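You operate a simulated robot arm through the tools that you are given. There is no shell and no other tool.

You are at the controls of a simulated two-armed robot. One attempt, no reset.

## Task
Swap sensor and hose between the low tanks and pump 300 ml.
Fine: blue hose onto the steel post first; sensor to the teal tank, hose to the clear one; pump into the jug, then jug onto the long drip tray; spill nothing. Set down upright: teal-handled jug.
Where things are to end (x, y in the base frame): teal-handled jug within 60 mm of [590, 480].

It is judged by the outcome, as a careful person would: the job done as asked, and still so three seconds after it is handed in. It fails if anything else is knocked over, pushed out of place, dropped, spilled or broken.

## Robot
Two 7-joint arms with fingered hands on one trunk that stands fixed in place. Base frame: the origin is at the foot of the trunk, x ahead of it, y to its left, z up; the work surface is at about z = 880. Units: mm, rad, N and s.
The left shoulder is at [70, 157, 1464], the right one opposite. With the tool pointing down near the work surface each hand reaches from about 100 to 840 mm from the base axis, measured 20 degrees to its own side. Payload 5 kg a hand.
The tool frame of a hand sits at the grasp point between the pads (the TCP): z along the fingers, y along the line on which they close. The tips reach 31 mm beyond it. The gripper opens to 156 mm; its body begins 88 mm behind the TCP. The gripper is a hand of 4 fingers: y runs from the thumb to the fingers, the wrist lies at [0, 0, -249] in the tool frame.
Orientation is that of the tool frame in the base frame, as a unit quaternion [w, x, y, z]. With the fingers straight down and closing along the base's y, the tool's x points along the base's -x, its y along +y and its z along -z.

## Interface
- The arms move only by the tool move_arm. It takes "left_deltas", "right_deltas" or both (then of equal length, played together; a hand with none holds still); each is a list of rows, each an object of numbers (a shift or turn left out is 0): "x", "y", "z": the shift along the tool's x, y, z in units of 20 mm (1.0 is 20 mm); "wx", "wy", "wz": the turn, a rotation vector about the tool's x, y, z in units of 4 degrees (1.0 is 4 degrees). In form: [{"x": .., "y": .., "z": .., "wx": .., "wy": .., "wz": ..}, ...]. A call has 1 to 20 rows; each row shifts and turns the commanded pose from where the row before left it, along the tool's axes as they then stand. A call with a number of a shift or a turn outside -1 to 1 is refused whole. Rows are played at 5 a second. More than 50 mm and 0.15 rad between two rows, and nothing of the call is played. A pose out of reach is approached as far as the arm can. The call stops where the force on the tool passes 40 N (or 10 N more than at its start, if that is more) or the arm is blocked; 0.2 s more then pass. In this call time passes only in rows, and 0.2 s behind the last. The reply holds the time, the measured pose of the TCP, the force on the tool along the base axes, the opening and the grip force, in the units named above and with some noise, with the torque about the TCP (base axes, N m) and any sound that the robot's microphone picked up.
- Cameras (640 x 400 px; columns grow to the right, rows downward): "scene" is now at [136.9, 16.3, 1696.1]; the picture's right is [0.19, -0.98, 0.00], its down [-0.55, -0.10, -0.83] and it looks along [0.82, 0.15, -0.56] (base axes); focal length 332 px, centre (320, 200). "left" rides on the left gripper at [-72, 2, -111] in its tool frame; the picture's right is [-0.02, -1.00, 0.00], its down [0.84, -0.02, -0.54] and it looks along [0.54, -0.01, 0.84] (tool axes); focal length 234 px, centre (320, 200). "right" rides on the right gripper at [72, 2, -111] in its tool frame; the picture's right is [-0.02, 1.00, 0.00], its down [-0.84, -0.02, -0.54] and it looks along [-0.54, -0.01, 0.84] (tool axes); focal length 234 px, centre (320, 200). There is no depth. A picture from a camera that has moved, and an enlarged one, comes with that camera's place and axes in the base frame and with its lens.
- snapshot(camera): a new picture of that camera. The clock stands still meanwhile.
- raise_lower(by): slides the trunk up (or, below 0, down) by that many mm; the arms and the scene camera ride with it, the base frame stays. It gives what a move gives, with no picture.
- curl_fingers(finger1, finger2, finger3, thumb_bend, hand): sets how far each is bent, from 0 (flat) to 1 (curled in); at 0.3 the hand is open as for a grip, at 0.7 the pads meet at the TCP. One left out holds its place. A second passes; each finger stops where it meets its share of the squeeze, and holds until it gets a number again. It is the only way to open and close the hand. It gives what a move gives, with no picture; readings hold the bend of each and the force on the fingers (four entries, about 0 where the hand has none), thumb and palm.
- pan_tilt(pan, tilt): turns the head with the scene camera to pan (to the left, within 1.501 rad either way) and tilt (down, from -0.506 to 1.204), counted from straight ahead of the robot. It gives what a move gives.
- zoom(camera, box): a new picture of the part [left, top, right, bottom] of that camera's present view, enlarged. The clock stands still meanwhile.
- close_job(): hands the job in; it is judged then, once.

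Nothing tells you positions but the pictures and the camera data. Unless the task says otherwise, let go and move clear before handing in.

The tools are called after "Call:" by a JSON object that holds its "name" and its "arguments". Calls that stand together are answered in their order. move_arm: Moves the arms, as the interface text tells. Its arguments: {"type":"object","properties":{"left_deltas":{"type":"array","items":{"type":"object","properties":{"x":{"type":"number"},"y":{"type":"number"},"z":{"type":"number"},"wx":{"type":"number"},"wy":{"type":"number"},"wz":{"type":"number"}}}},"right_deltas":{"type":"array","items":{"type":"object","properties":{"x":{"type":"number"},"y":{"type":"number"},"z":{"type":"number"},"wx":{"type":"number"},"wy":{"type":"number"},"wz":{"type":"number"}}}}},"required":[]} The other tools are called the same way: raise_lower (by) moves the trunk up or down; curl_fingers (finger1, finger2, finger3, thumb_bend, hand) moves the fingers one by one; pan_tilt (pan, tilt) turns the head that bears the scene camera; snapshot (camera) takes a picture; zoom (camera, box) takes an enlarged picture of a part of a camera's view; close_job () hands the job in.

At the start:

```text
time: 0.0
left_tool_pos: [478.6, 239.4, 1503.0]
left_ee_rot: [0.0, 0.001, 1.0, 0.0]
left_wrist_force: [0.2, 0.6, -0.1]
left_ft_torque: [0.03, -0.03, 0.01]
left_gripper_width: 155.7
left_gripper_force: 0.0
left_shape: jaw
left_bend: [0.3, 0.3, 0.3, 0.3]
left_finger forces: [0.0, 0.0, 0.0, 0.0, 0.0, 0.1]
right_tool_pos: [598.1, -152.9, 1450.2]
right_ee_rot: [0.0, 0.0, 1.0, 0.0]
right_wrist_force: [0.1, -0.1, -0.9]
right_ft_torque: [0.01, 0.01, 0.02]
right_gripper_width: 155.8
right_gripper_force: 0.0
right_shape: jaw
right_bend: [0.3, 0.3, 0.3, 0.3]
right_finger forces: [0.1, 0.1, 0.0, 0.1, 0.0, 0.0]
trunk travel left (down, up): [-850.0, 90.0]
head pan, tilt (commanded): [0.187, 0.59]
```

scene: 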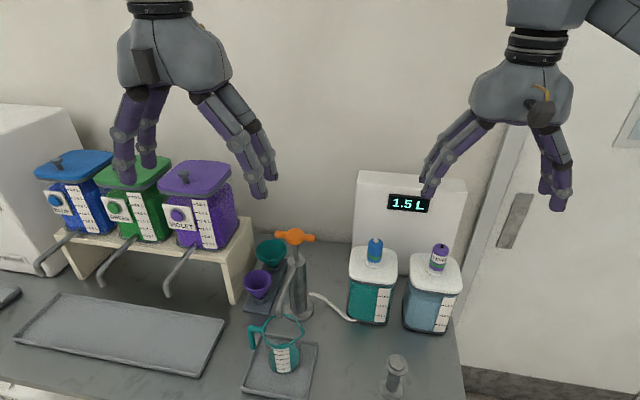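
right: 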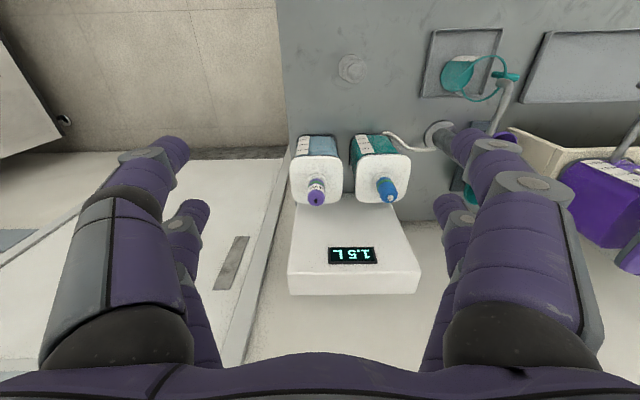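
left: 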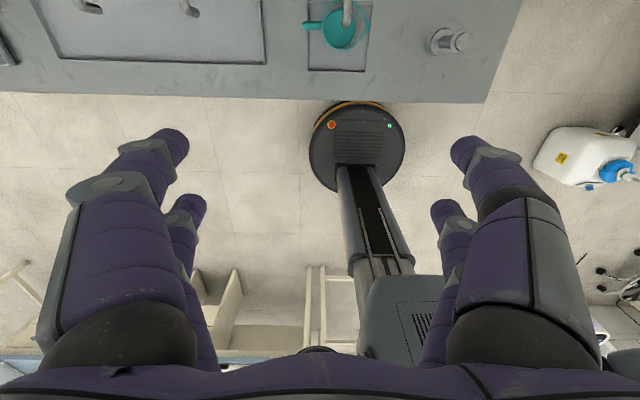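

I see two low tanks (teal with a blue cap/hose plug, clear with a purple sensor), a pump with an orange handle, a teal-handled jug under the spout, a steel post at front and a long drip tray on the left. First I will look more closely at each.

Call:
{"name": "zoom", "arguments": {"camera": "scene", "box": [320, 220, 480, 320]}}

Call:
{"name": "zoom", "arguments": {"camera": "scene", "box": [230, 220, 390, 320]}}

Call:
{"name": "zoom", "arguments": {"camera": "scene", "box": [230, 300, 390, 400]}}

Call:
{"name": "zoom", "arguments": {"camera": "right", "box": [280, 20, 540, 220]}}

Call:
{"name": "pan_tilt", "arguments": {"pan": 0.1, "tilt": 0.95}}

```text
4.00 times, centred on (400, 270) of scene
camera zoom: at [136.9, 16.3, 1696.1], right [0.19, -0.98, 0.0], down [-0.55, -0.1, -0.83], along [0.82, 0.15, -0.56], focal length 1328 px, centre (0, -80)
```

zoom: 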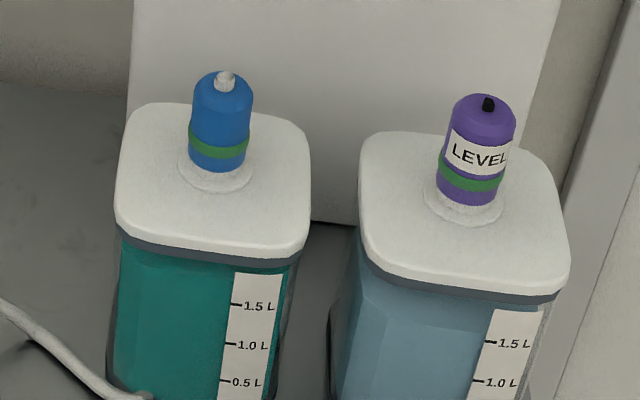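

```text
4.00 times, centred on (310, 270) of scene
camera zoom: at [136.9, 16.3, 1696.1], right [0.19, -0.98, 0.0], down [-0.55, -0.1, -0.83], along [0.82, 0.15, -0.56], focal length 1328 px, centre (360, -80)
```

zoom: 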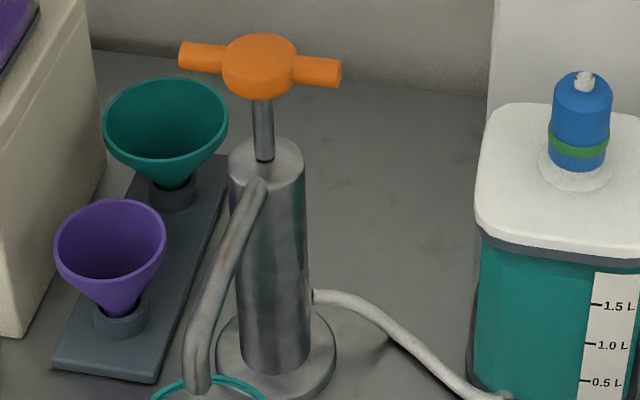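

```text
4.00 times, centred on (310, 350) of scene
camera zoom: at [136.9, 16.3, 1696.1], right [0.19, -0.98, 0.0], down [-0.55, -0.1, -0.83], along [0.82, 0.15, -0.56], focal length 1328 px, centre (360, -400)
```

zoom: 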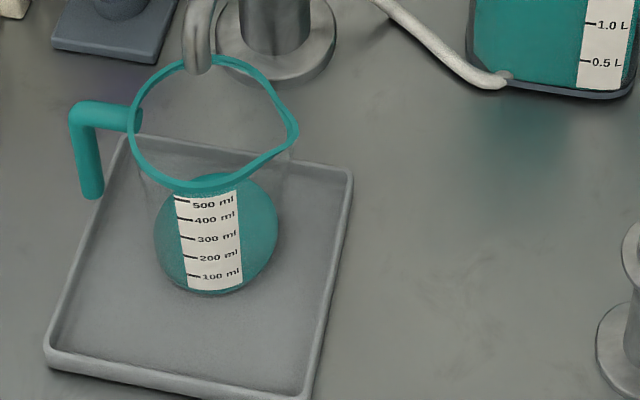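

```text
2.00 times, centred on (410, 120) of right
camera zoom: at [526.5, -149.1, 1563.1], right [0.02, 1.0, 0.0], down [0.84, -0.02, 0.54], along [0.54, -0.01, -0.84], focal length 468 px, centre (140, 360)
```

zoom: 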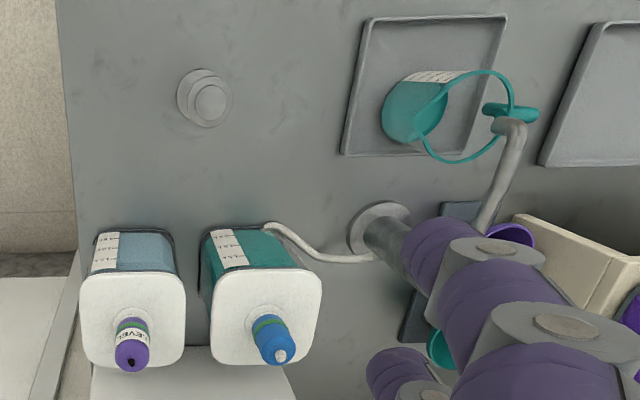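

```text
time: 0.8
left_tool_pos: [478.4, 238.7, 1502.8]
left_ee_rot: [-0.001, 0.0, 1.0, 0.001]
left_wrist_force: [-0.6, 0.6, 0.6]
left_ft_torque: [0.03, -0.02, -0.02]
left_gripper_width: 155.7
left_gripper_force: 0.1
left_shape: jaw
left_bend: [0.3, 0.3, 0.3, 0.3]
left_finger forces: [0.0, 0.0, 0.1, 0.1, 0.0, 0.0]
right_tool_pos: [598.6, -151.8, 1451.2]
right_ee_rot: [0.0, 0.0, 1.0, 0.0]
right_wrist_force: [-0.4, 0.0, -0.5]
right_ft_torque: [-0.03, -0.02, 0.02]
right_gripper_width: 156.0
right_gripper_force: 0.1
right_shape: jaw
right_bend: [0.3, 0.3, 0.3, 0.3]
right_finger forces: [0.1, 0.1, 0.0, 0.1, 0.0, 0.1]
trunk travel left (down, up): [-850.0, 90.0]
head pan, tilt (commanded): [0.099, 0.949]
```

The teal tank carries the blue hose head and the clear tank the LEVEL sensor; the head is now tilted lower so I look again from there.

Call:
{"name": "snapshot", "arguments": {"camera": "scene"}}

Call:
{"name": "zoom", "arguments": {"camera": "scene", "box": [200, 130, 360, 230]}}

Call:
{"name": "zoom", "arguments": {"camera": "scene", "box": [320, 80, 480, 180]}}

Call:
{"name": "zoom", "arguments": {"camera": "left", "box": [260, 0, 500, 150]}}

```text
taken
camera scene: at [122.2, 7.1, 1666.9], right [0.1, -0.99, 0.0], down [-0.81, -0.08, -0.58], along [0.58, 0.06, -0.81], focal length 332 px, centre (320, 200)
```

scene: 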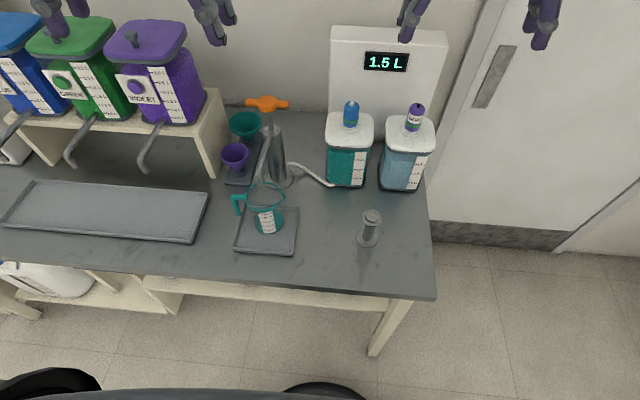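

```text
4.00 times, centred on (280, 180) of scene
camera zoom: at [122.2, 7.1, 1666.9], right [0.1, -0.99, 0.0], down [-0.81, -0.08, -0.58], along [0.58, 0.06, -0.81], focal length 1328 px, centre (480, 280)
```

zoom: 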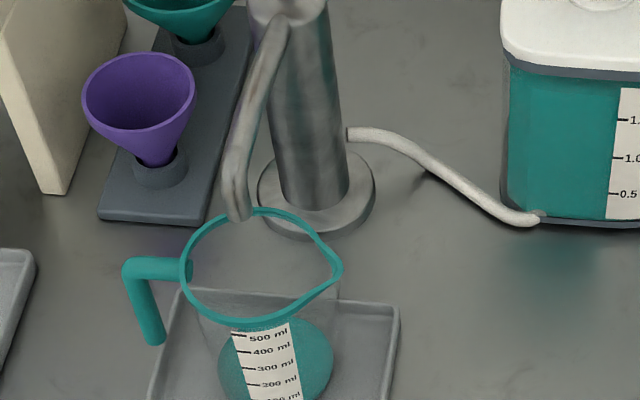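

```text
4.00 times, centred on (400, 130) of scene
camera zoom: at [122.2, 7.1, 1666.9], right [0.1, -0.99, 0.0], down [-0.81, -0.08, -0.58], along [0.58, 0.06, -0.81], focal length 1328 px, centre (0, 480)
```

zoom: 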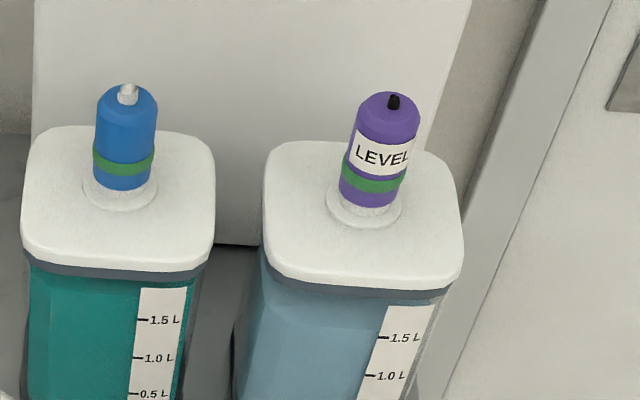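

```text
2.67 times, centred on (380, 75) of left
camera zoom: at [549.6, 239.9, 1614.6], right [0.02, -1.0, 0.0], down [-0.84, -0.02, 0.54], along [-0.54, -0.01, -0.84], focal length 624 px, centre (160, 533)
```

zoom: 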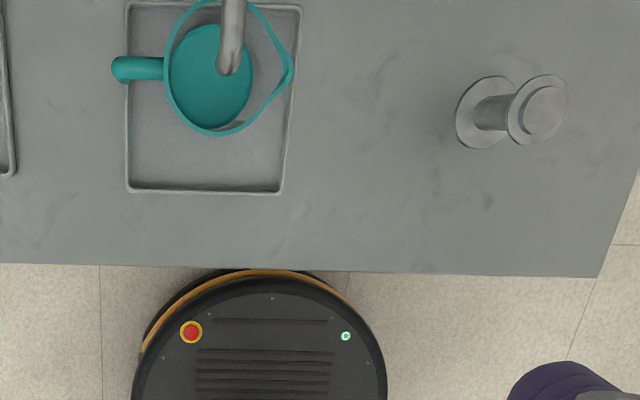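

Estimates so far: blue head about (797, -3, 1138), sensor (800, -165, 1142), post (568, -77) about 110 tall, pump (750, 195), jug (595, 195). I zoom further for details before moving.

Call:
{"name": "zoom", "arguments": {"camera": "scene", "box": [340, 195, 404, 255]}}

Call:
{"name": "zoom", "arguments": {"camera": "scene", "box": [225, 175, 305, 245]}}

Call:
{"name": "zoom", "arguments": {"camera": "scene", "box": [325, 92, 385, 142]}}

Call:
{"name": "zoom", "arguments": {"camera": "scene", "box": [280, 140, 380, 200]}}

Call:
{"name": "zoom", "arguments": {"camera": "scene", "box": [230, 80, 310, 130]}}

Call:
{"name": "zoom", "arguments": {"camera": "right", "box": [310, 30, 400, 90]}}

```text
6.67 times, centred on (372, 225) of scene
camera zoom: at [122.2, 7.1, 1666.9], right [0.1, -0.99, 0.0], down [-0.81, -0.08, -0.58], along [0.58, 0.06, -0.81], focal length 2214 px, centre (-27, 33)
```

zoom: 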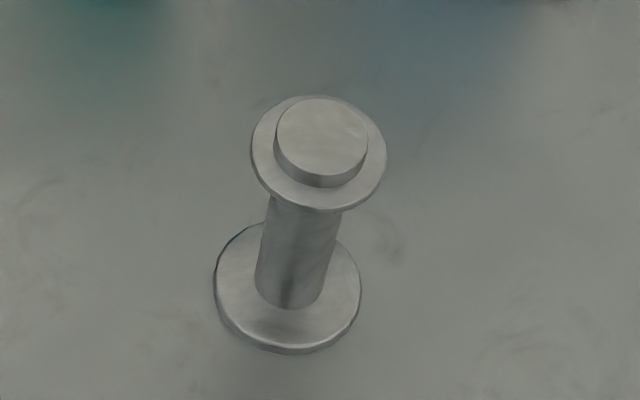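

```text
5.71 times, centred on (265, 210) of scene
camera zoom: at [122.2, 7.1, 1666.9], right [0.1, -0.99, 0.0], down [-0.81, -0.08, -0.58], along [0.58, 0.06, -0.81], focal length 1897 px, centre (634, 143)
```

zoom: 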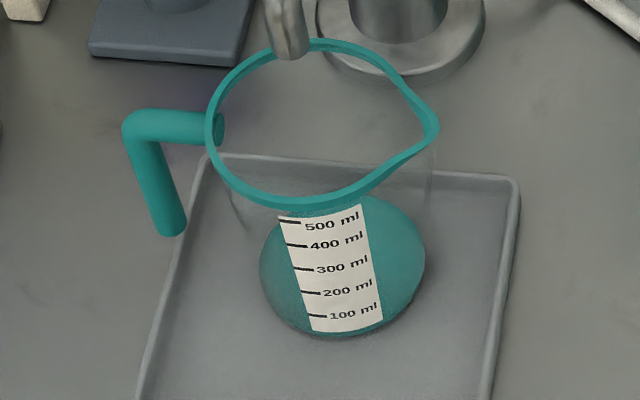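

```text
8.00 times, centred on (355, 117) of scene
camera zoom: at [122.2, 7.1, 1666.9], right [0.1, -0.99, 0.0], down [-0.81, -0.08, -0.58], along [0.58, 0.06, -0.81], focal length 2656 px, centre (40, 864)
```

zoom: 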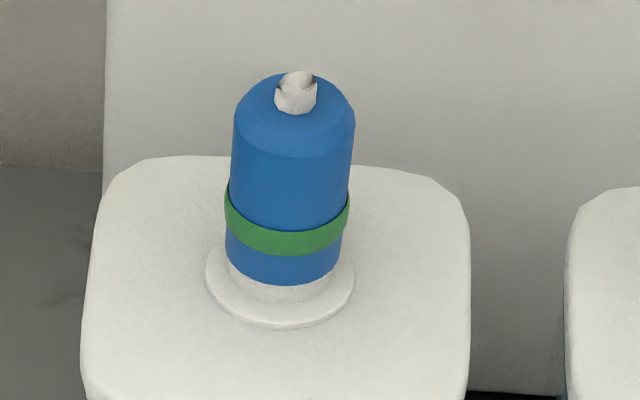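

```text
6.40 times, centred on (330, 170) of scene
camera zoom: at [122.2, 7.1, 1666.9], right [0.1, -0.99, 0.0], down [-0.81, -0.08, -0.58], along [0.58, 0.06, -0.81], focal length 2125 px, centre (256, 392)
```

zoom: 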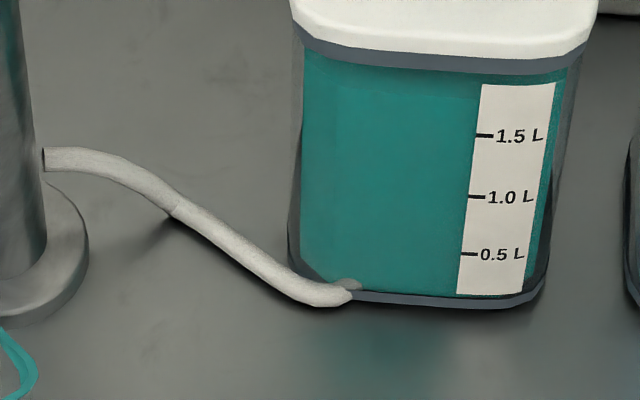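

```text
8.00 times, centred on (270, 105) of scene
camera zoom: at [122.2, 7.1, 1666.9], right [0.1, -0.99, 0.0], down [-0.81, -0.08, -0.58], along [0.58, 0.06, -0.81], focal length 2656 px, centre (720, 960)
```

zoom: 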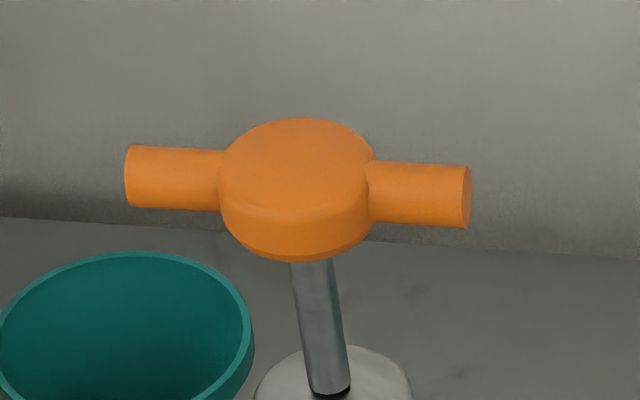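

```text
6.67 times, centred on (355, 60) of right
camera zoom: at [526.5, -149.1, 1563.1], right [0.02, 1.0, 0.0], down [0.84, -0.02, 0.54], along [0.54, -0.01, -0.84], focal length 1561 px, centre (87, 1133)
```

zoom: 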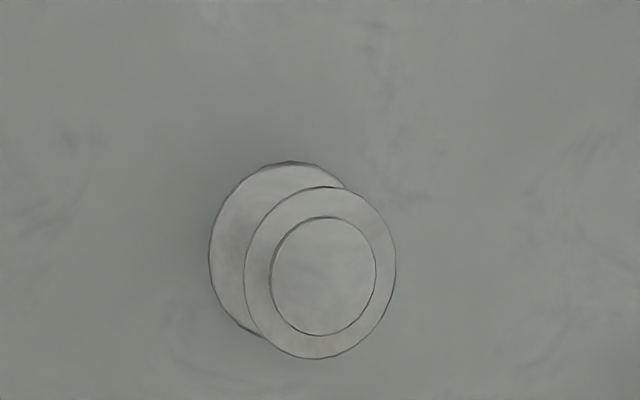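

The heads are caps that sit on spigots, and the post carries the same kind of spigot on a disc; the jug's teal disc looks like its base, right under the spout. Next I bring the right hand, pointing down, high over the blue cap.

Call:
{"name": "move_arm", "arguments": {"right_deltas": [{"x": -0.95, "y": 0.74}, {"x": -0.95, "y": 0.74}, {"x": -0.95, "y": 0.74}, {"x": -0.95, "y": 0.74}, {"x": -0.95, "y": 0.74}, {"x": -0.95, "y": 0.74}, {"x": -0.95, "y": 0.74}, {"x": -0.95, "y": 0.74}, {"x": -0.95, "y": 0.74}, {"x": -0.95, "y": 0.74}, {"z": 1}, {"z": 1}, {"z": 1}, {"z": 1}, {"z": 1}]}}

Call:
{"name": "snapshot", "arguments": {"camera": "right"}}

Call:
{"name": "snapshot", "arguments": {"camera": "scene"}}

```text
time: 4.0
left_tool_pos: [479.9, 236.4, 1502.0]
left_ee_rot: [0.001, 0.0, 1.0, 0.001]
left_wrist_force: [0.2, -0.4, 0.6]
left_ft_torque: [0.01, 0.01, 0.01]
left_gripper_width: 155.9
left_gripper_force: 0.0
left_shape: jaw
left_bend: [0.3, 0.3, 0.3, 0.3]
left_finger forces: [0.1, 0.0, 0.1, 0.1, 0.1, 0.0]
right_tool_pos: [777.1, -9.9, 1347.1]
right_ee_rot: [0.0, 0.0, 1.0, 0.001]
right_wrist_force: [-0.6, -0.6, -0.2]
right_ft_torque: [0.02, 0.0, 0.04]
right_gripper_width: 155.9
right_gripper_force: 0.0
right_shape: jaw
right_bend: [0.3, 0.3, 0.3, 0.3]
right_finger forces: [0.0, 0.1, 0.1, 0.0, 0.0, 0.0]
right hand out of reach, approached as far as the arm can: row 10
trunk travel left (down, up): [-850.0, 90.0]
head pan, tilt (commanded): [0.099, 0.949]
```

```text
taken
camera right: at [706.1, -7.6, 1458.0], right [0.02, 1.0, 0.0], down [0.84, -0.02, 0.54], along [0.54, -0.01, -0.84], focal length 234 px, centre (320, 200)
```

right: 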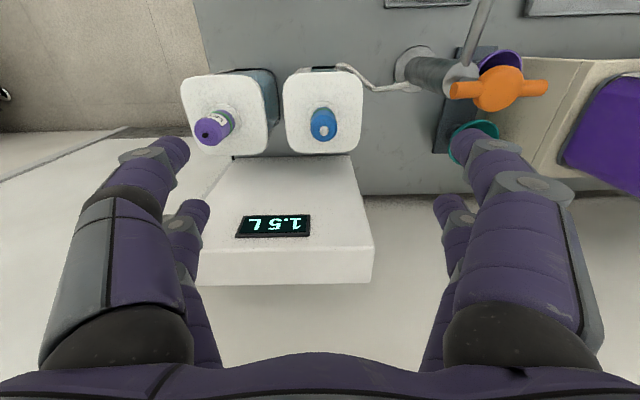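

```text
taken
camera scene: at [123.4, 5.1, 1666.7], right [0.1, -1.0, 0.0], down [-0.81, -0.08, -0.58], along [0.58, 0.06, -0.81], focal length 332 px, centre (320, 200)
```

scene: 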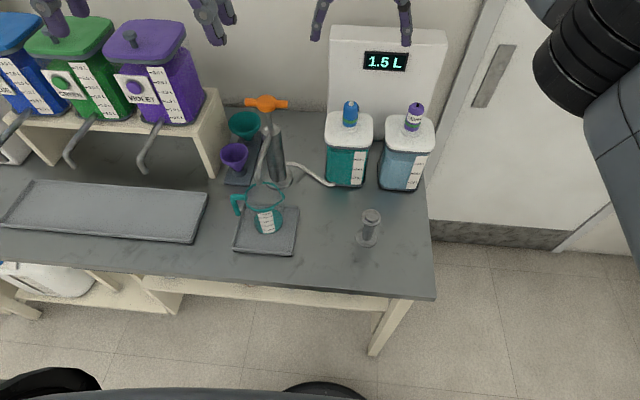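

The blue cap refines to about (797, -4, top 1138) and the sensor to about (797, -161); the reach was limited high up, so I lower the trunk 100 mm to bring the shoulder to the wrist's working height.

Call:
{"name": "raise_lower", "arguments": {"by": -100}}

Call:
{"name": "move_arm", "arguments": {"right_deltas": [{"x": -0.5, "y": 0.1}, {"x": -0.4, "y": 0.1}]}}

Call:
{"name": "snapshot", "arguments": {"camera": "right"}}

```text
time: 5.4
left_tool_pos: [477.5, 239.5, 1402.9]
left_ee_rot: [0.0, 0.0, 1.0, 0.0]
left_wrist_force: [-0.5, 0.8, 0.3]
left_ft_torque: [-0.02, -0.02, -0.01]
left_gripper_width: 156.1
left_gripper_force: 0.1
left_shape: jaw
left_bend: [0.3, 0.3, 0.3, 0.3]
left_finger forces: [0.1, 0.0, 0.0, 0.0, 0.0, 0.0]
right_tool_pos: [776.9, -8.4, 1247.2]
right_ee_rot: [0.0, -0.001, 1.0, 0.0]
right_wrist_force: [-0.2, -0.1, -0.8]
right_ft_torque: [0.03, 0.01, -0.01]
right_gripper_width: 155.9
right_gripper_force: 0.1
right_shape: jaw
right_bend: [0.3, 0.3, 0.3, 0.3]
right_finger forces: [0.0, 0.1, 0.1, 0.0, 0.0, 0.0]
trunk travel left (down, up): [-750.0, 190.0]
head pan, tilt (commanded): [0.099, 0.949]
```

```text
time: 6.0
left_tool_pos: [478.6, 240.3, 1401.0]
left_ee_rot: [0.0, -0.001, 1.0, -0.001]
left_wrist_force: [-0.1, 0.5, 0.0]
left_ft_torque: [-0.02, -0.04, -0.01]
left_gripper_width: 155.7
left_gripper_force: 0.0
left_shape: jaw
left_bend: [0.3, 0.3, 0.3, 0.3]
left_finger forces: [0.0, 0.1, 0.1, 0.0, 0.0, 0.1]
right_tool_pos: [793.8, -3.1, 1246.5]
right_ee_rot: [0.0, 0.0, 1.0, -0.001]
right_wrist_force: [0.3, -0.7, -0.7]
right_ft_torque: [0.0, 0.0, 0.01]
right_gripper_width: 155.7
right_gripper_force: 0.1
right_shape: jaw
right_bend: [0.3, 0.3, 0.3, 0.3]
right_finger forces: [0.0, 0.1, 0.1, 0.1, 0.0, 0.0]
trunk travel left (down, up): [-750.0, 190.0]
head pan, tilt (commanded): [0.099, 0.949]
```

```text
taken
camera right: at [722.8, -0.1, 1358.5], right [0.02, 1.0, 0.0], down [0.84, -0.02, 0.55], along [0.54, -0.01, -0.84], focal length 234 px, centre (320, 200)
```

right: 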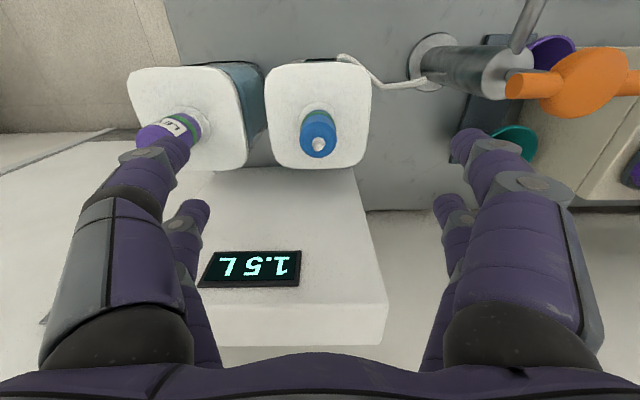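

Call:
{"name": "zoom", "arguments": {"camera": "right", "box": [256, 60, 384, 180]}}

Call:
{"name": "zoom", "arguments": {"camera": "right", "box": [440, 20, 640, 145]}}

Call:
{"name": "zoom", "arguments": {"camera": "scene", "box": [300, 60, 460, 160]}}

```text
3.33 times, centred on (320, 120) of right
camera zoom: at [722.8, -0.1, 1358.5], right [0.02, 1.0, 0.0], down [0.84, -0.02, 0.55], along [0.54, -0.01, -0.84], focal length 781 px, centre (320, 467)
```

zoom: 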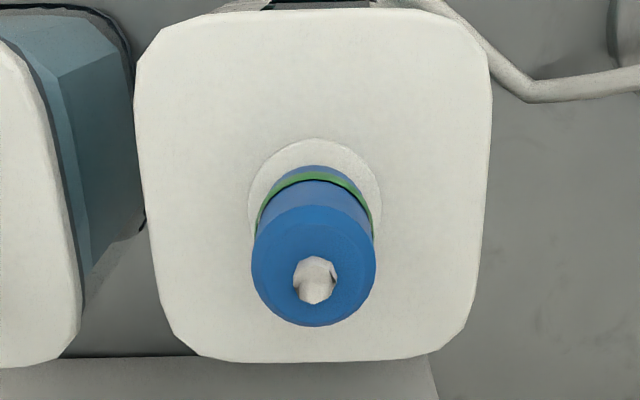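

```text
3.20 times, centred on (540, 82) of right
camera zoom: at [722.8, -0.1, 1358.5], right [0.02, 1.0, 0.0], down [0.84, -0.02, 0.55], along [0.54, -0.01, -0.84], focal length 749 px, centre (-384, 576)
```

zoom: 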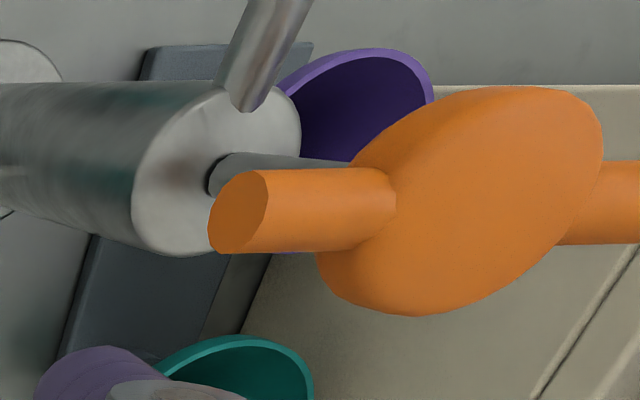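

```text
4.00 times, centred on (380, 110) of scene
camera zoom: at [122.3, 8.5, 1566.8], right [0.1, -0.99, 0.0], down [-0.81, -0.08, -0.58], along [0.58, 0.06, -0.81], focal length 1328 px, centre (80, 560)
```

zoom: 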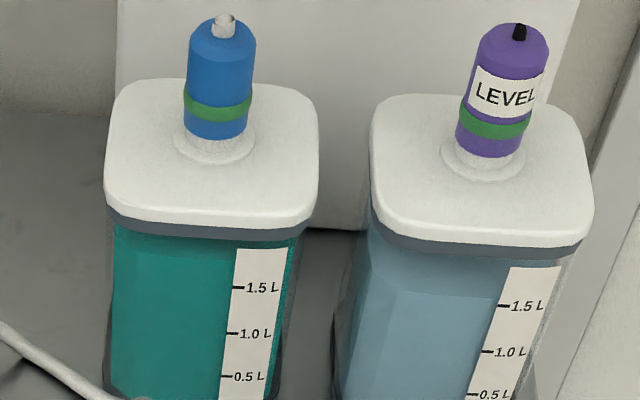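

Call:
{"name": "move_arm", "arguments": {"right_deltas": [{"z": 0.9, "x": -0.1}, {"z": 0.9, "x": -0.1}, {"z": 0.9}, {"z": 0.9}, {"z": 0.9}]}}

Call:
{"name": "snapshot", "arguments": {"camera": "right"}}

Call:
{"name": "snapshot", "arguments": {"camera": "scene"}}

```text
time: 7.2
left_tool_pos: [479.0, 240.5, 1402.1]
left_ee_rot: [0.0, 0.0, 1.0, 0.0]
left_wrist_force: [-0.2, 0.6, 0.1]
left_ft_torque: [0.01, 0.01, 0.0]
left_gripper_width: 155.7
left_gripper_force: 0.1
left_shape: jaw
left_bend: [0.3, 0.3, 0.3, 0.3]
left_finger forces: [0.0, 0.1, 0.0, 0.1, 0.1, 0.1]
right_tool_pos: [798.7, -4.0, 1156.8]
right_ee_rot: [0.0, -0.001, 1.0, 0.0]
right_wrist_force: [-0.1, -0.9, 0.1]
right_ft_torque: [0.05, 0.02, 0.01]
right_gripper_width: 155.7
right_gripper_force: 0.1
right_shape: jaw
right_bend: [0.3, 0.3, 0.3, 0.3]
right_finger forces: [0.1, 0.1, 0.1, 0.1, 0.1, 0.0]
trunk travel left (down, up): [-750.0, 190.0]
head pan, tilt (commanded): [0.099, 0.949]
```

```text
taken
camera right: at [727.1, -0.1, 1267.9], right [0.02, 1.0, 0.0], down [0.84, -0.02, 0.54], along [0.54, -0.01, -0.84], focal length 234 px, centre (320, 200)
```

right: 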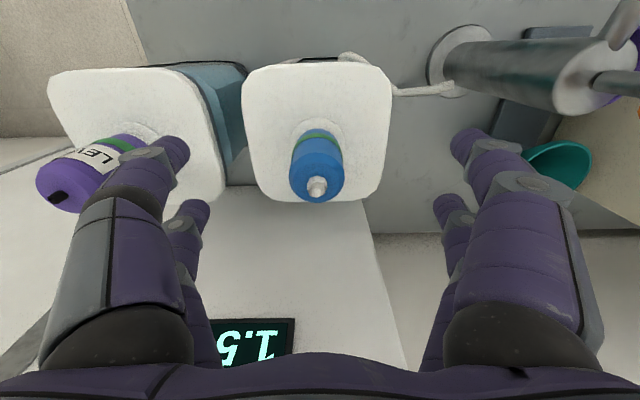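

```text
taken
camera scene: at [122.8, 7.7, 1566.8], right [0.1, -1.0, 0.0], down [-0.81, -0.08, -0.58], along [0.58, 0.06, -0.81], focal length 332 px, centre (320, 200)
```

scene: 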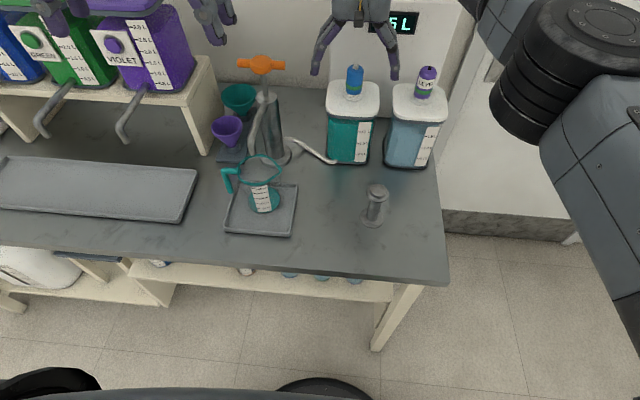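

The blue cap's top is at about (799.5, -2.5, 1140), directly under the hand. I descend so the pads are around the cap's middle, then look again.

Call:
{"name": "move_arm", "arguments": {"right_deltas": [{"z": 0.65, "y": 0.05}, {"z": 0.65}, {"z": 0.65}, {"z": 0.6}]}}

Call:
{"name": "snapshot", "arguments": {"camera": "right"}}

Call:
{"name": "zoom", "arguments": {"camera": "scene", "box": [290, 0, 450, 110]}}

```text
time: 8.2
left_tool_pos: [478.2, 240.0, 1402.4]
left_ee_rot: [0.0, 0.001, 1.0, 0.0]
left_wrist_force: [0.1, -1.0, 0.4]
left_ft_torque: [-0.02, 0.05, -0.03]
left_gripper_width: 155.8
left_gripper_force: 0.1
left_shape: jaw
left_bend: [0.3, 0.3, 0.3, 0.3]
left_finger forces: [0.1, 0.0, 0.1, 0.0, 0.1, 0.0]
right_tool_pos: [798.9, -1.9, 1104.5]
right_ee_rot: [0.0, 0.0, 1.0, 0.0]
right_wrist_force: [-0.1, -0.5, 0.4]
right_ft_torque: [0.01, -0.01, 0.02]
right_gripper_width: 156.1
right_gripper_force: 0.0
right_shape: jaw
right_bend: [0.3, 0.3, 0.3, 0.3]
right_finger forces: [0.1, 0.1, 0.0, 0.0, 0.0, 0.0]
trunk travel left (down, up): [-750.0, 190.0]
head pan, tilt (commanded): [0.099, 0.949]
```

```text
taken
camera right: at [727.7, 0.5, 1216.4], right [0.02, 1.0, 0.0], down [0.84, -0.02, 0.54], along [0.54, -0.01, -0.84], focal length 234 px, centre (320, 200)
```

right: 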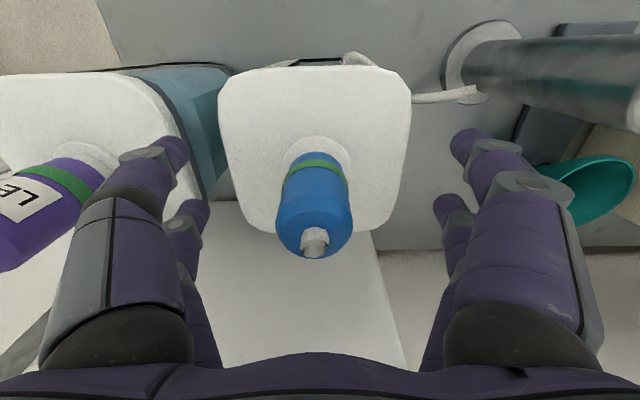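

```text
3.64 times, centred on (370, 55) of scene
camera zoom: at [122.5, 7.3, 1566.8], right [0.1, -1.0, 0.0], down [-0.81, -0.08, -0.58], along [0.58, 0.06, -0.81], focal length 1207 px, centre (138, 727)
```

zoom: 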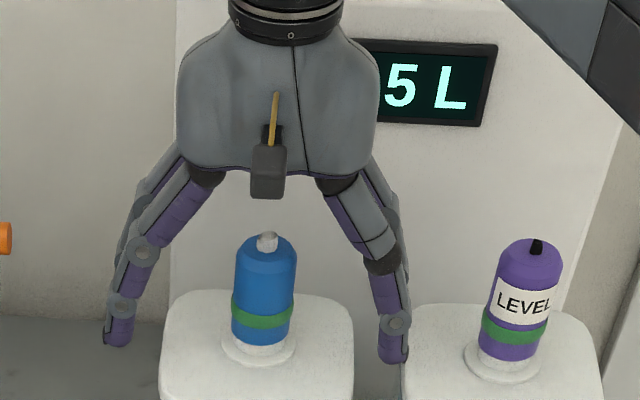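

Call:
{"name": "curl_fingers", "arguments": {"hand": "right", "finger1": 0.62, "finger2": 0.62, "finger3": 0.62, "thumb_bend": 0.62}}

Call:
{"name": "snapshot", "arguments": {"camera": "right"}}

Call:
{"name": "zoom", "arguments": {"camera": "scene", "box": [290, 0, 450, 110]}}

```text
time: 9.2
left_tool_pos: [477.5, 238.4, 1402.4]
left_ee_rot: [0.0, 0.0, 1.0, 0.0]
left_wrist_force: [0.2, 0.4, -0.8]
left_ft_torque: [0.02, 0.02, 0.01]
left_gripper_width: 156.0
left_gripper_force: 0.1
left_shape: jaw
left_bend: [0.3, 0.3, 0.3, 0.3]
left_finger forces: [0.0, 0.0, 0.0, 0.1, 0.0, 0.0]
right_tool_pos: [798.1, -3.2, 1103.9]
right_ee_rot: [0.0, -0.001, 1.0, 0.0]
right_wrist_force: [-0.5, -1.6, -0.2]
right_ft_torque: [-0.01, 0.01, -0.01]
right_gripper_width: 35.5
right_gripper_force: 1.8
right_shape: fingers
right_bend: [0.62, 0.62, 0.61, 0.62]
right_finger forces: [0.0, 0.0, 1.3, 0.1, 1.1, 0.1]
trunk travel left (down, up): [-750.0, 190.0]
head pan, tilt (commanded): [0.099, 0.949]
```

```text
taken
camera right: at [727.5, -0.6, 1216.7], right [0.02, 1.0, 0.0], down [0.84, -0.02, 0.54], along [0.54, -0.01, -0.84], focal length 234 px, centre (320, 200)
```

right: 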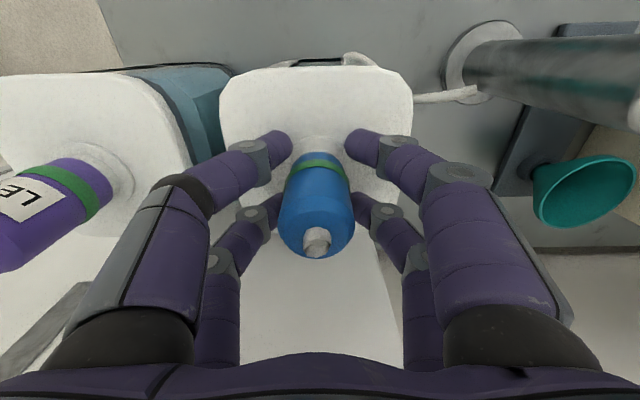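

```text
3.64 times, centred on (370, 55) of scene
camera zoom: at [122.2, 6.6, 1566.8], right [0.1, -1.0, 0.0], down [-0.81, -0.08, -0.58], along [0.58, 0.06, -0.81], focal length 1207 px, centre (138, 727)
```

zoom: 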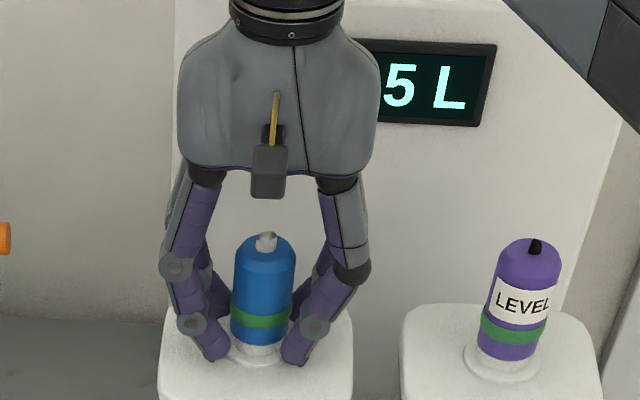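

Call:
{"name": "curl_fingers", "arguments": {"hand": "right", "finger1": 0.72, "finger2": 0.72, "finger3": 0.72, "thumb_bend": 0.72}}

Call:
{"name": "snapshot", "arguments": {"camera": "right"}}

Call:
{"name": "zoom", "arguments": {"camera": "scene", "box": [290, 0, 450, 110]}}

```text
time: 10.2
left_tool_pos: [478.6, 239.4, 1402.6]
left_ee_rot: [0.0, 0.001, 1.0, 0.0]
left_wrist_force: [0.2, -0.3, -0.3]
left_ft_torque: [0.0, 0.02, -0.03]
left_gripper_width: 155.8
left_gripper_force: 0.0
left_shape: jaw
left_bend: [0.3, 0.3, 0.3, 0.3]
left_finger forces: [0.1, 0.1, 0.0, 0.0, 0.0, 0.0]
right_tool_pos: [797.8, -2.9, 1105.2]
right_ee_rot: [0.0, 0.0, 1.0, 0.0]
right_wrist_force: [-5.8, -0.3, -4.7]
right_ft_torque: [-0.01, 0.0, -0.08]
right_gripper_width: 16.1
right_gripper_force: 14.8
right_shape: fingers
right_bend: [0.65, 0.64, 0.61, 0.69]
right_finger forces: [6.3, 6.9, 8.2, 0.0, 8.1, 0.0]
trunk travel left (down, up): [-750.0, 190.0]
head pan, tilt (commanded): [0.099, 0.949]
```

```text
taken
camera right: at [727.1, 0.3, 1216.4], right [0.02, 1.0, 0.0], down [0.84, -0.02, 0.54], along [0.54, -0.01, -0.84], focal length 234 px, centre (320, 200)
```

right: 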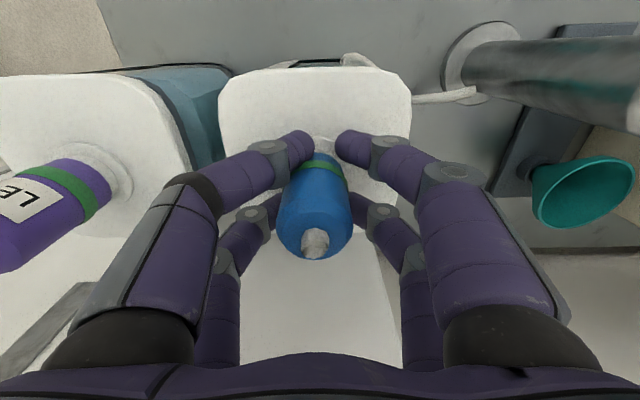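

```text
3.64 times, centred on (370, 55) of scene
camera zoom: at [122.1, 7.1, 1566.8], right [0.1, -0.99, 0.0], down [-0.81, -0.08, -0.58], along [0.58, 0.06, -0.81], focal length 1207 px, centre (138, 727)
```

zoom: 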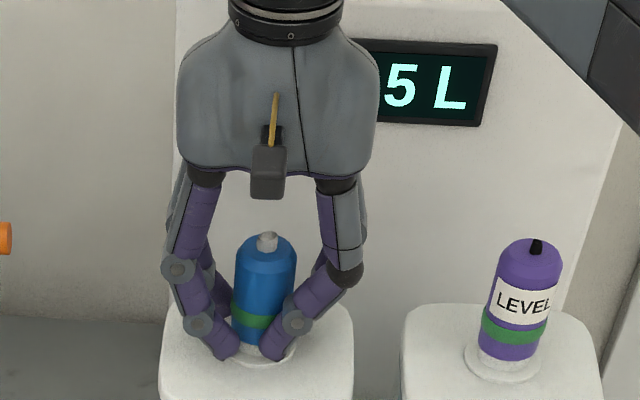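

The near pair closed further and the tool feels a few newtons toward -x, so the cap sits a bit farther in x, and the tips are too near the cap's foot. I reopen, raise about 17 mm, shift +5 mm in x and regrip.

Call:
{"name": "curl_fingers", "arguments": {"hand": "right", "finger1": 0.48, "finger2": 0.48, "finger3": 0.48, "thumb_bend": 0.48}}

Call:
{"name": "move_arm", "arguments": {"right_deltas": [{"z": -0.45, "x": -0.12}, {"z": -0.4, "x": -0.13}]}}

Call:
{"name": "curl_fingers", "arguments": {"hand": "right", "finger1": 0.6, "finger2": 0.6, "finger3": 0.6, "thumb_bend": 0.6}}

Call:
{"name": "snapshot", "arguments": {"camera": "right"}}

Call:
{"name": "zoom", "arguments": {"camera": "scene", "box": [290, 0, 450, 110]}}

```text
time: 11.2
left_tool_pos: [479.0, 239.3, 1402.8]
left_ee_rot: [0.0, 0.0, 1.0, 0.0]
left_wrist_force: [0.4, 0.3, 0.8]
left_ft_torque: [0.02, -0.02, -0.01]
left_gripper_width: 155.7
left_gripper_force: 0.1
left_shape: jaw
left_bend: [0.3, 0.3, 0.3, 0.3]
left_finger forces: [0.0, 0.1, 0.1, 0.0, 0.1, 0.0]
right_tool_pos: [798.0, -3.3, 1106.3]
right_ee_rot: [0.0, 0.0, 1.0, 0.0]
right_wrist_force: [-0.2, 0.4, 0.2]
right_ft_torque: [-0.02, 0.02, 0.02]
right_gripper_width: 88.5
right_gripper_force: 0.0
right_shape: fingers
right_bend: [0.48, 0.48, 0.48, 0.48]
right_finger forces: [0.0, 0.0, 0.0, 0.0, 0.1, 0.1]
trunk travel left (down, up): [-750.0, 190.0]
head pan, tilt (commanded): [0.099, 0.949]
```

```text
time: 11.8
left_tool_pos: [479.0, 239.9, 1402.2]
left_ee_rot: [0.0, 0.001, 1.0, 0.0]
left_wrist_force: [0.2, 0.0, -0.6]
left_ft_torque: [-0.03, 0.02, 0.0]
left_gripper_width: 155.9
left_gripper_force: 0.2
left_shape: jaw
left_bend: [0.3, 0.3, 0.3, 0.3]
left_finger forces: [0.0, 0.0, 0.0, 0.0, 0.0, 0.0]
right_tool_pos: [804.4, -3.0, 1124.1]
right_ee_rot: [-0.001, -0.001, 1.0, 0.001]
right_wrist_force: [-0.2, -0.5, 0.2]
right_ft_torque: [-0.01, -0.03, 0.02]
right_gripper_width: 88.4
right_gripper_force: 0.1
right_shape: fingers
right_bend: [0.48, 0.48, 0.48, 0.48]
right_finger forces: [0.1, 0.1, 0.0, 0.0, 0.0, 0.0]
trunk travel left (down, up): [-750.0, 190.0]
head pan, tilt (commanded): [0.099, 0.949]
```

```text
time: 12.8
left_tool_pos: [479.2, 239.0, 1401.9]
left_ee_rot: [0.0, 0.0, 1.0, 0.0]
left_wrist_force: [-0.2, 0.0, 0.1]
left_ft_torque: [0.01, 0.0, 0.02]
left_gripper_width: 155.8
left_gripper_force: 0.1
left_shape: jaw
left_bend: [0.3, 0.3, 0.3, 0.3]
left_finger forces: [0.0, 0.0, 0.0, 0.0, 0.1, 0.0]
right_tool_pos: [803.4, -3.3, 1123.1]
right_ee_rot: [0.0, 0.0, 1.0, 0.0]
right_wrist_force: [0.5, 0.0, 0.4]
right_ft_torque: [0.01, -0.01, -0.02]
right_gripper_width: 42.2
right_gripper_force: 0.1
right_shape: fingers
right_bend: [0.6, 0.6, 0.6, 0.6]
right_finger forces: [0.0, 0.0, 0.0, 0.0, 0.3, 0.1]
trunk travel left (down, up): [-750.0, 190.0]
head pan, tilt (commanded): [0.099, 0.949]
```

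```text
taken
camera right: at [732.8, -0.5, 1235.2], right [0.02, 1.0, 0.0], down [0.84, -0.02, 0.54], along [0.54, -0.01, -0.84], focal length 234 px, centre (320, 200)
```

right: 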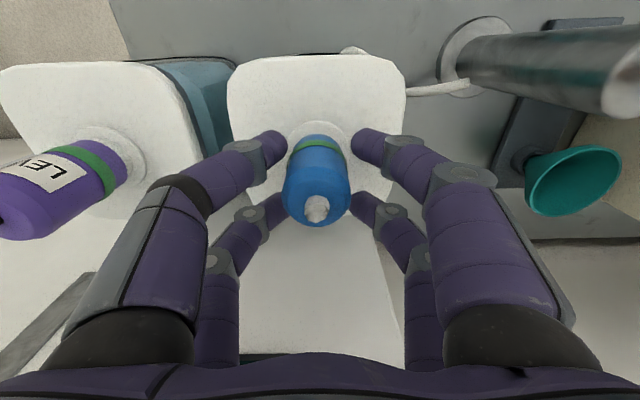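

```text
3.64 times, centred on (370, 55) of scene
camera zoom: at [122.1, 7.2, 1566.8], right [0.1, -1.0, 0.0], down [-0.81, -0.08, -0.58], along [0.58, 0.06, -0.81], focal length 1207 px, centre (138, 727)
```

zoom: 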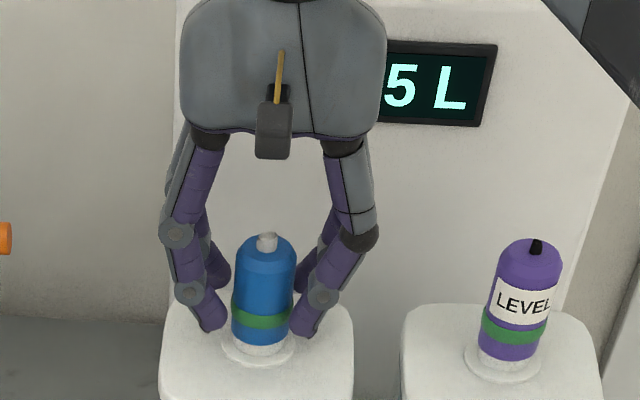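

Call:
{"name": "curl_fingers", "arguments": {"hand": "right", "finger1": 0.68, "finger2": 0.68, "finger3": 0.68, "thumb_bend": 0.68}}

Call:
{"name": "snapshot", "arguments": {"camera": "right"}}

Call:
{"name": "zoom", "arguments": {"camera": "scene", "box": [290, 0, 450, 110]}}

```text
time: 13.8
left_tool_pos: [477.3, 240.7, 1403.4]
left_ee_rot: [0.001, 0.0, 1.0, 0.0]
left_wrist_force: [0.9, -0.4, 0.4]
left_ft_torque: [0.0, 0.01, 0.01]
left_gripper_width: 155.8
left_gripper_force: 0.0
left_shape: jaw
left_bend: [0.3, 0.3, 0.3, 0.3]
left_finger forces: [0.1, 0.1, 0.0, 0.0, 0.0, 0.1]
right_tool_pos: [802.3, -2.8, 1123.8]
right_ee_rot: [0.0, 0.0, 1.0, 0.001]
right_wrist_force: [-11.6, 0.1, -5.7]
right_ft_torque: [0.03, 0.22, -0.53]
right_gripper_width: 27.6
right_gripper_force: 22.5
right_shape: fingers
right_bend: [0.63, 0.66, 0.66, 0.66]
right_finger forces: [4.2, 7.1, 6.8, 0.0, 26.4, 0.0]
trunk travel left (down, up): [-750.0, 190.0]
head pan, tilt (commanded): [0.099, 0.949]
```

```text
taken
camera right: at [731.4, -0.2, 1235.4], right [0.02, 1.0, 0.0], down [0.84, -0.02, 0.54], along [0.54, -0.01, -0.84], focal length 234 px, centre (320, 200)
```

right: 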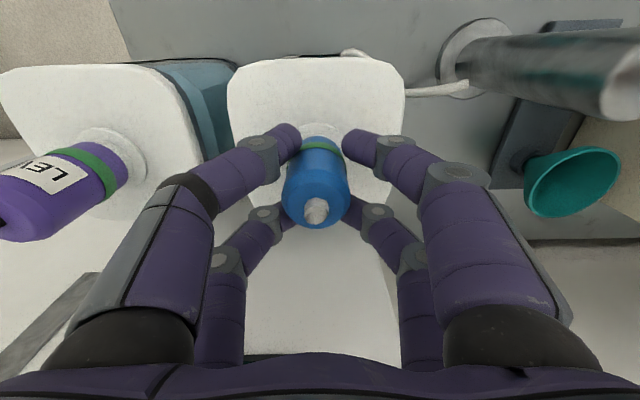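

```text
3.64 times, centred on (370, 55) of scene
camera zoom: at [120.7, 7.3, 1566.9], right [0.1, -1.0, 0.0], down [-0.81, -0.08, -0.58], along [0.58, 0.06, -0.81], focal length 1207 px, centre (138, 727)
```

zoom: 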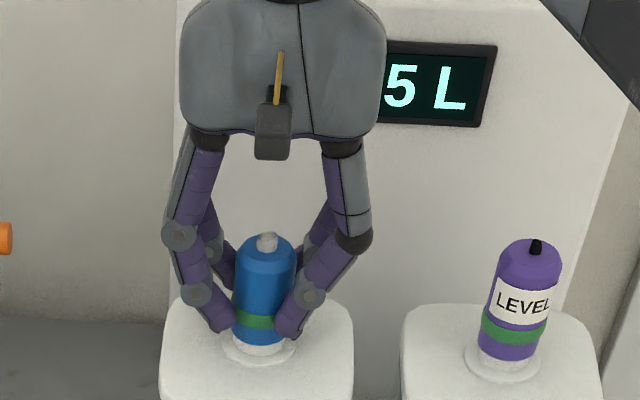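

The near pair again dominates (tool pushed toward -x), so the hand's closing centre is farther in x than the cap; I reopen slightly, shift about -8 mm in x and regrip.

Call:
{"name": "curl_fingers", "arguments": {"hand": "right", "finger1": 0.5, "finger2": 0.5, "finger3": 0.5, "thumb_bend": 0.5}}

Call:
{"name": "move_arm", "arguments": {"right_deltas": [{"x": 0.25, "z": 0.05}, {"x": 0.2, "z": 0.05}]}}

Call:
{"name": "curl_fingers", "arguments": {"hand": "right", "finger1": 0.66, "finger2": 0.66, "finger3": 0.66, "thumb_bend": 0.66}}

Call:
{"name": "snapshot", "arguments": {"camera": "right"}}

```text
time: 14.8
left_tool_pos: [478.3, 239.9, 1402.3]
left_ee_rot: [0.001, 0.0, 1.0, 0.0]
left_wrist_force: [-0.4, 0.5, 0.6]
left_ft_torque: [0.0, 0.02, -0.04]
left_gripper_width: 155.8
left_gripper_force: 0.1
left_shape: jaw
left_bend: [0.3, 0.3, 0.3, 0.3]
left_finger forces: [0.0, 0.1, 0.0, 0.0, 0.0, 0.0]
right_tool_pos: [804.4, -2.3, 1123.4]
right_ee_rot: [0.0, 0.0, 1.0, 0.0]
right_wrist_force: [-0.2, -0.5, -0.1]
right_ft_torque: [0.01, 0.0, 0.02]
right_gripper_width: 80.6
right_gripper_force: 0.0
right_shape: fingers
right_bend: [0.5, 0.5, 0.5, 0.5]
right_finger forces: [0.0, 0.0, 0.0, 0.1, 0.1, 0.1]
trunk travel left (down, up): [-750.0, 190.0]
head pan, tilt (commanded): [0.099, 0.949]
```

```text
time: 15.4
left_tool_pos: [479.1, 239.1, 1403.3]
left_ee_rot: [0.0, 0.0, 1.0, 0.0]
left_wrist_force: [-0.4, -0.9, 0.2]
left_ft_torque: [-0.01, -0.02, 0.0]
left_gripper_width: 155.9
left_gripper_force: 0.0
left_shape: jaw
left_bend: [0.3, 0.3, 0.3, 0.3]
left_finger forces: [0.0, 0.0, 0.1, 0.1, 0.0, 0.0]
right_tool_pos: [793.7, -3.9, 1120.3]
right_ee_rot: [0.001, 0.0, 1.0, 0.0]
right_wrist_force: [0.0, 0.6, 0.3]
right_ft_torque: [-0.01, -0.01, -0.03]
right_gripper_width: 80.6
right_gripper_force: 0.1
right_shape: fingers
right_bend: [0.5, 0.5, 0.5, 0.5]
right_finger forces: [0.1, 0.1, 0.0, 0.0, 0.1, 0.0]
trunk travel left (down, up): [-750.0, 190.0]
head pan, tilt (commanded): [0.099, 0.949]
```

```text
time: 16.4
left_tool_pos: [479.1, 239.2, 1403.0]
left_ee_rot: [0.0, 0.001, 1.0, 0.0]
left_wrist_force: [0.5, -0.6, 0.1]
left_ft_torque: [0.0, 0.0, 0.02]
left_gripper_width: 156.0
left_gripper_force: 0.1
left_shape: jaw
left_bend: [0.3, 0.3, 0.3, 0.3]
left_finger forces: [0.1, 0.0, 0.1, 0.0, 0.1, 0.0]
right_tool_pos: [793.4, -3.5, 1119.9]
right_ee_rot: [0.0, 0.0, 1.0, 0.0]
right_wrist_force: [0.3, -1.8, -0.5]
right_ft_torque: [-0.01, 0.04, -0.02]
right_gripper_width: 19.4
right_gripper_force: 4.0
right_shape: fingers
right_bend: [0.66, 0.62, 0.61, 0.66]
right_finger forces: [0.0, 3.4, 4.7, 0.0, 0.0, 0.1]
trunk travel left (down, up): [-750.0, 190.0]
head pan, tilt (commanded): [0.099, 0.949]
```

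```text
taken
camera right: at [722.8, -1.3, 1231.9], right [0.02, 1.0, 0.0], down [0.84, -0.02, 0.54], along [0.54, -0.01, -0.84], focal length 234 px, centre (320, 200)
```

right: 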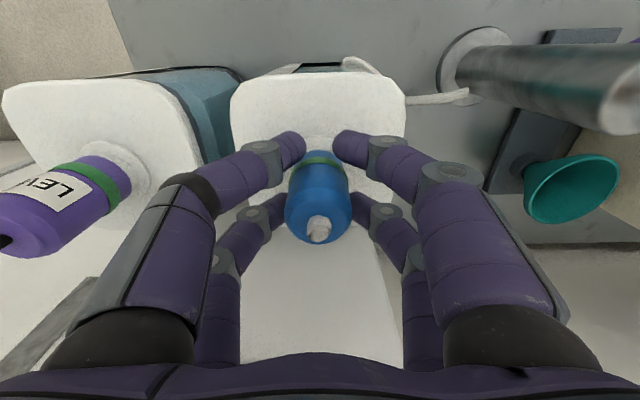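

Fingers 1 and thumb are the near pair, 2 and 3 the far pair; balance lies near TCP x = 800.5. I reopen, shift there and grip again.

Call:
{"name": "curl_fingers", "arguments": {"hand": "right", "finger1": 0.52, "finger2": 0.52, "finger3": 0.52, "thumb_bend": 0.52}}

Call:
{"name": "move_arm", "arguments": {"right_deltas": [{"x": -0.18, "y": 0.02}, {"x": -0.18, "y": 0.02}]}}

Call:
{"name": "curl_fingers", "arguments": {"hand": "right", "finger1": 0.65, "finger2": 0.65, "finger3": 0.65, "thumb_bend": 0.65}}

Call:
{"name": "snapshot", "arguments": {"camera": "right"}}

```text
time: 17.4
left_tool_pos: [478.1, 238.3, 1403.1]
left_ee_rot: [0.0, 0.0, 1.0, 0.0]
left_wrist_force: [0.7, 0.6, 0.5]
left_ft_torque: [0.03, -0.04, 0.02]
left_gripper_width: 155.6
left_gripper_force: 0.1
left_shape: jaw
left_bend: [0.3, 0.3, 0.3, 0.3]
left_finger forces: [0.1, 0.0, 0.1, 0.1, 0.1, 0.1]
right_tool_pos: [794.1, -4.3, 1120.3]
right_ee_rot: [0.0, 0.0, 1.0, -0.001]
right_wrist_force: [0.3, 0.0, 0.0]
right_ft_torque: [-0.01, 0.0, 0.04]
right_gripper_width: 72.2
right_gripper_force: 0.1
right_shape: fingers
right_bend: [0.52, 0.52, 0.52, 0.52]
right_finger forces: [0.1, 0.0, 0.1, 0.1, 0.1, 0.0]
trunk travel left (down, up): [-750.0, 190.0]
head pan, tilt (commanded): [0.099, 0.949]
```

```text
time: 18.0
left_tool_pos: [479.7, 240.5, 1402.6]
left_ee_rot: [0.0, -0.001, 1.0, 0.0]
left_wrist_force: [0.7, 0.5, 0.3]
left_ft_torque: [-0.01, -0.02, 0.0]
left_gripper_width: 156.2
left_gripper_force: 0.1
left_shape: jaw
left_bend: [0.3, 0.3, 0.3, 0.3]
left_finger forces: [0.0, 0.1, 0.0, 0.1, 0.1, 0.0]
right_tool_pos: [800.3, -2.1, 1119.7]
right_ee_rot: [0.0, 0.0, 1.0, 0.0]
right_wrist_force: [0.1, 0.8, -0.1]
right_ft_torque: [-0.03, 0.0, 0.02]
right_gripper_width: 72.4
right_gripper_force: 0.1
right_shape: fingers
right_bend: [0.52, 0.52, 0.52, 0.52]
right_finger forces: [0.0, 0.0, 0.0, 0.0, 0.1, 0.1]
trunk travel left (down, up): [-750.0, 190.0]
head pan, tilt (commanded): [0.099, 0.949]
```

```text
time: 19.0
left_tool_pos: [477.3, 239.4, 1402.5]
left_ee_rot: [0.001, 0.0, 1.0, 0.0]
left_wrist_force: [-0.5, -0.3, -0.5]
left_ft_torque: [-0.01, 0.03, 0.0]
left_gripper_width: 155.9
left_gripper_force: 0.0
left_shape: jaw
left_bend: [0.3, 0.3, 0.3, 0.3]
left_finger forces: [0.1, 0.0, 0.0, 0.0, 0.0, 0.1]
right_tool_pos: [801.5, -3.4, 1120.1]
right_ee_rot: [0.0, 0.001, 1.0, 0.0]
right_wrist_force: [-0.8, -0.7, 0.6]
right_ft_torque: [-0.03, 0.0, -0.07]
right_gripper_width: 29.4
right_gripper_force: 5.2
right_shape: fingers
right_bend: [0.63, 0.63, 0.62, 0.64]
right_finger forces: [2.0, 1.6, 3.4, 0.1, 3.2, 0.1]
trunk travel left (down, up): [-750.0, 190.0]
head pan, tilt (commanded): [0.099, 0.949]
```

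```text
taken
camera right: at [729.9, -0.5, 1232.0], right [0.02, 1.0, 0.0], down [0.84, -0.02, 0.54], along [0.54, -0.01, -0.84], focal length 234 px, centre (320, 200)
```

right: 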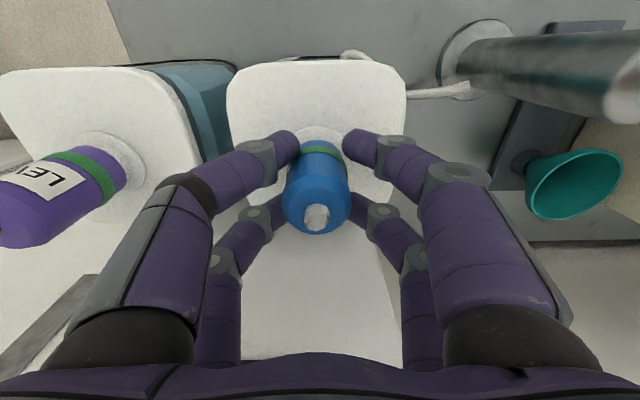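

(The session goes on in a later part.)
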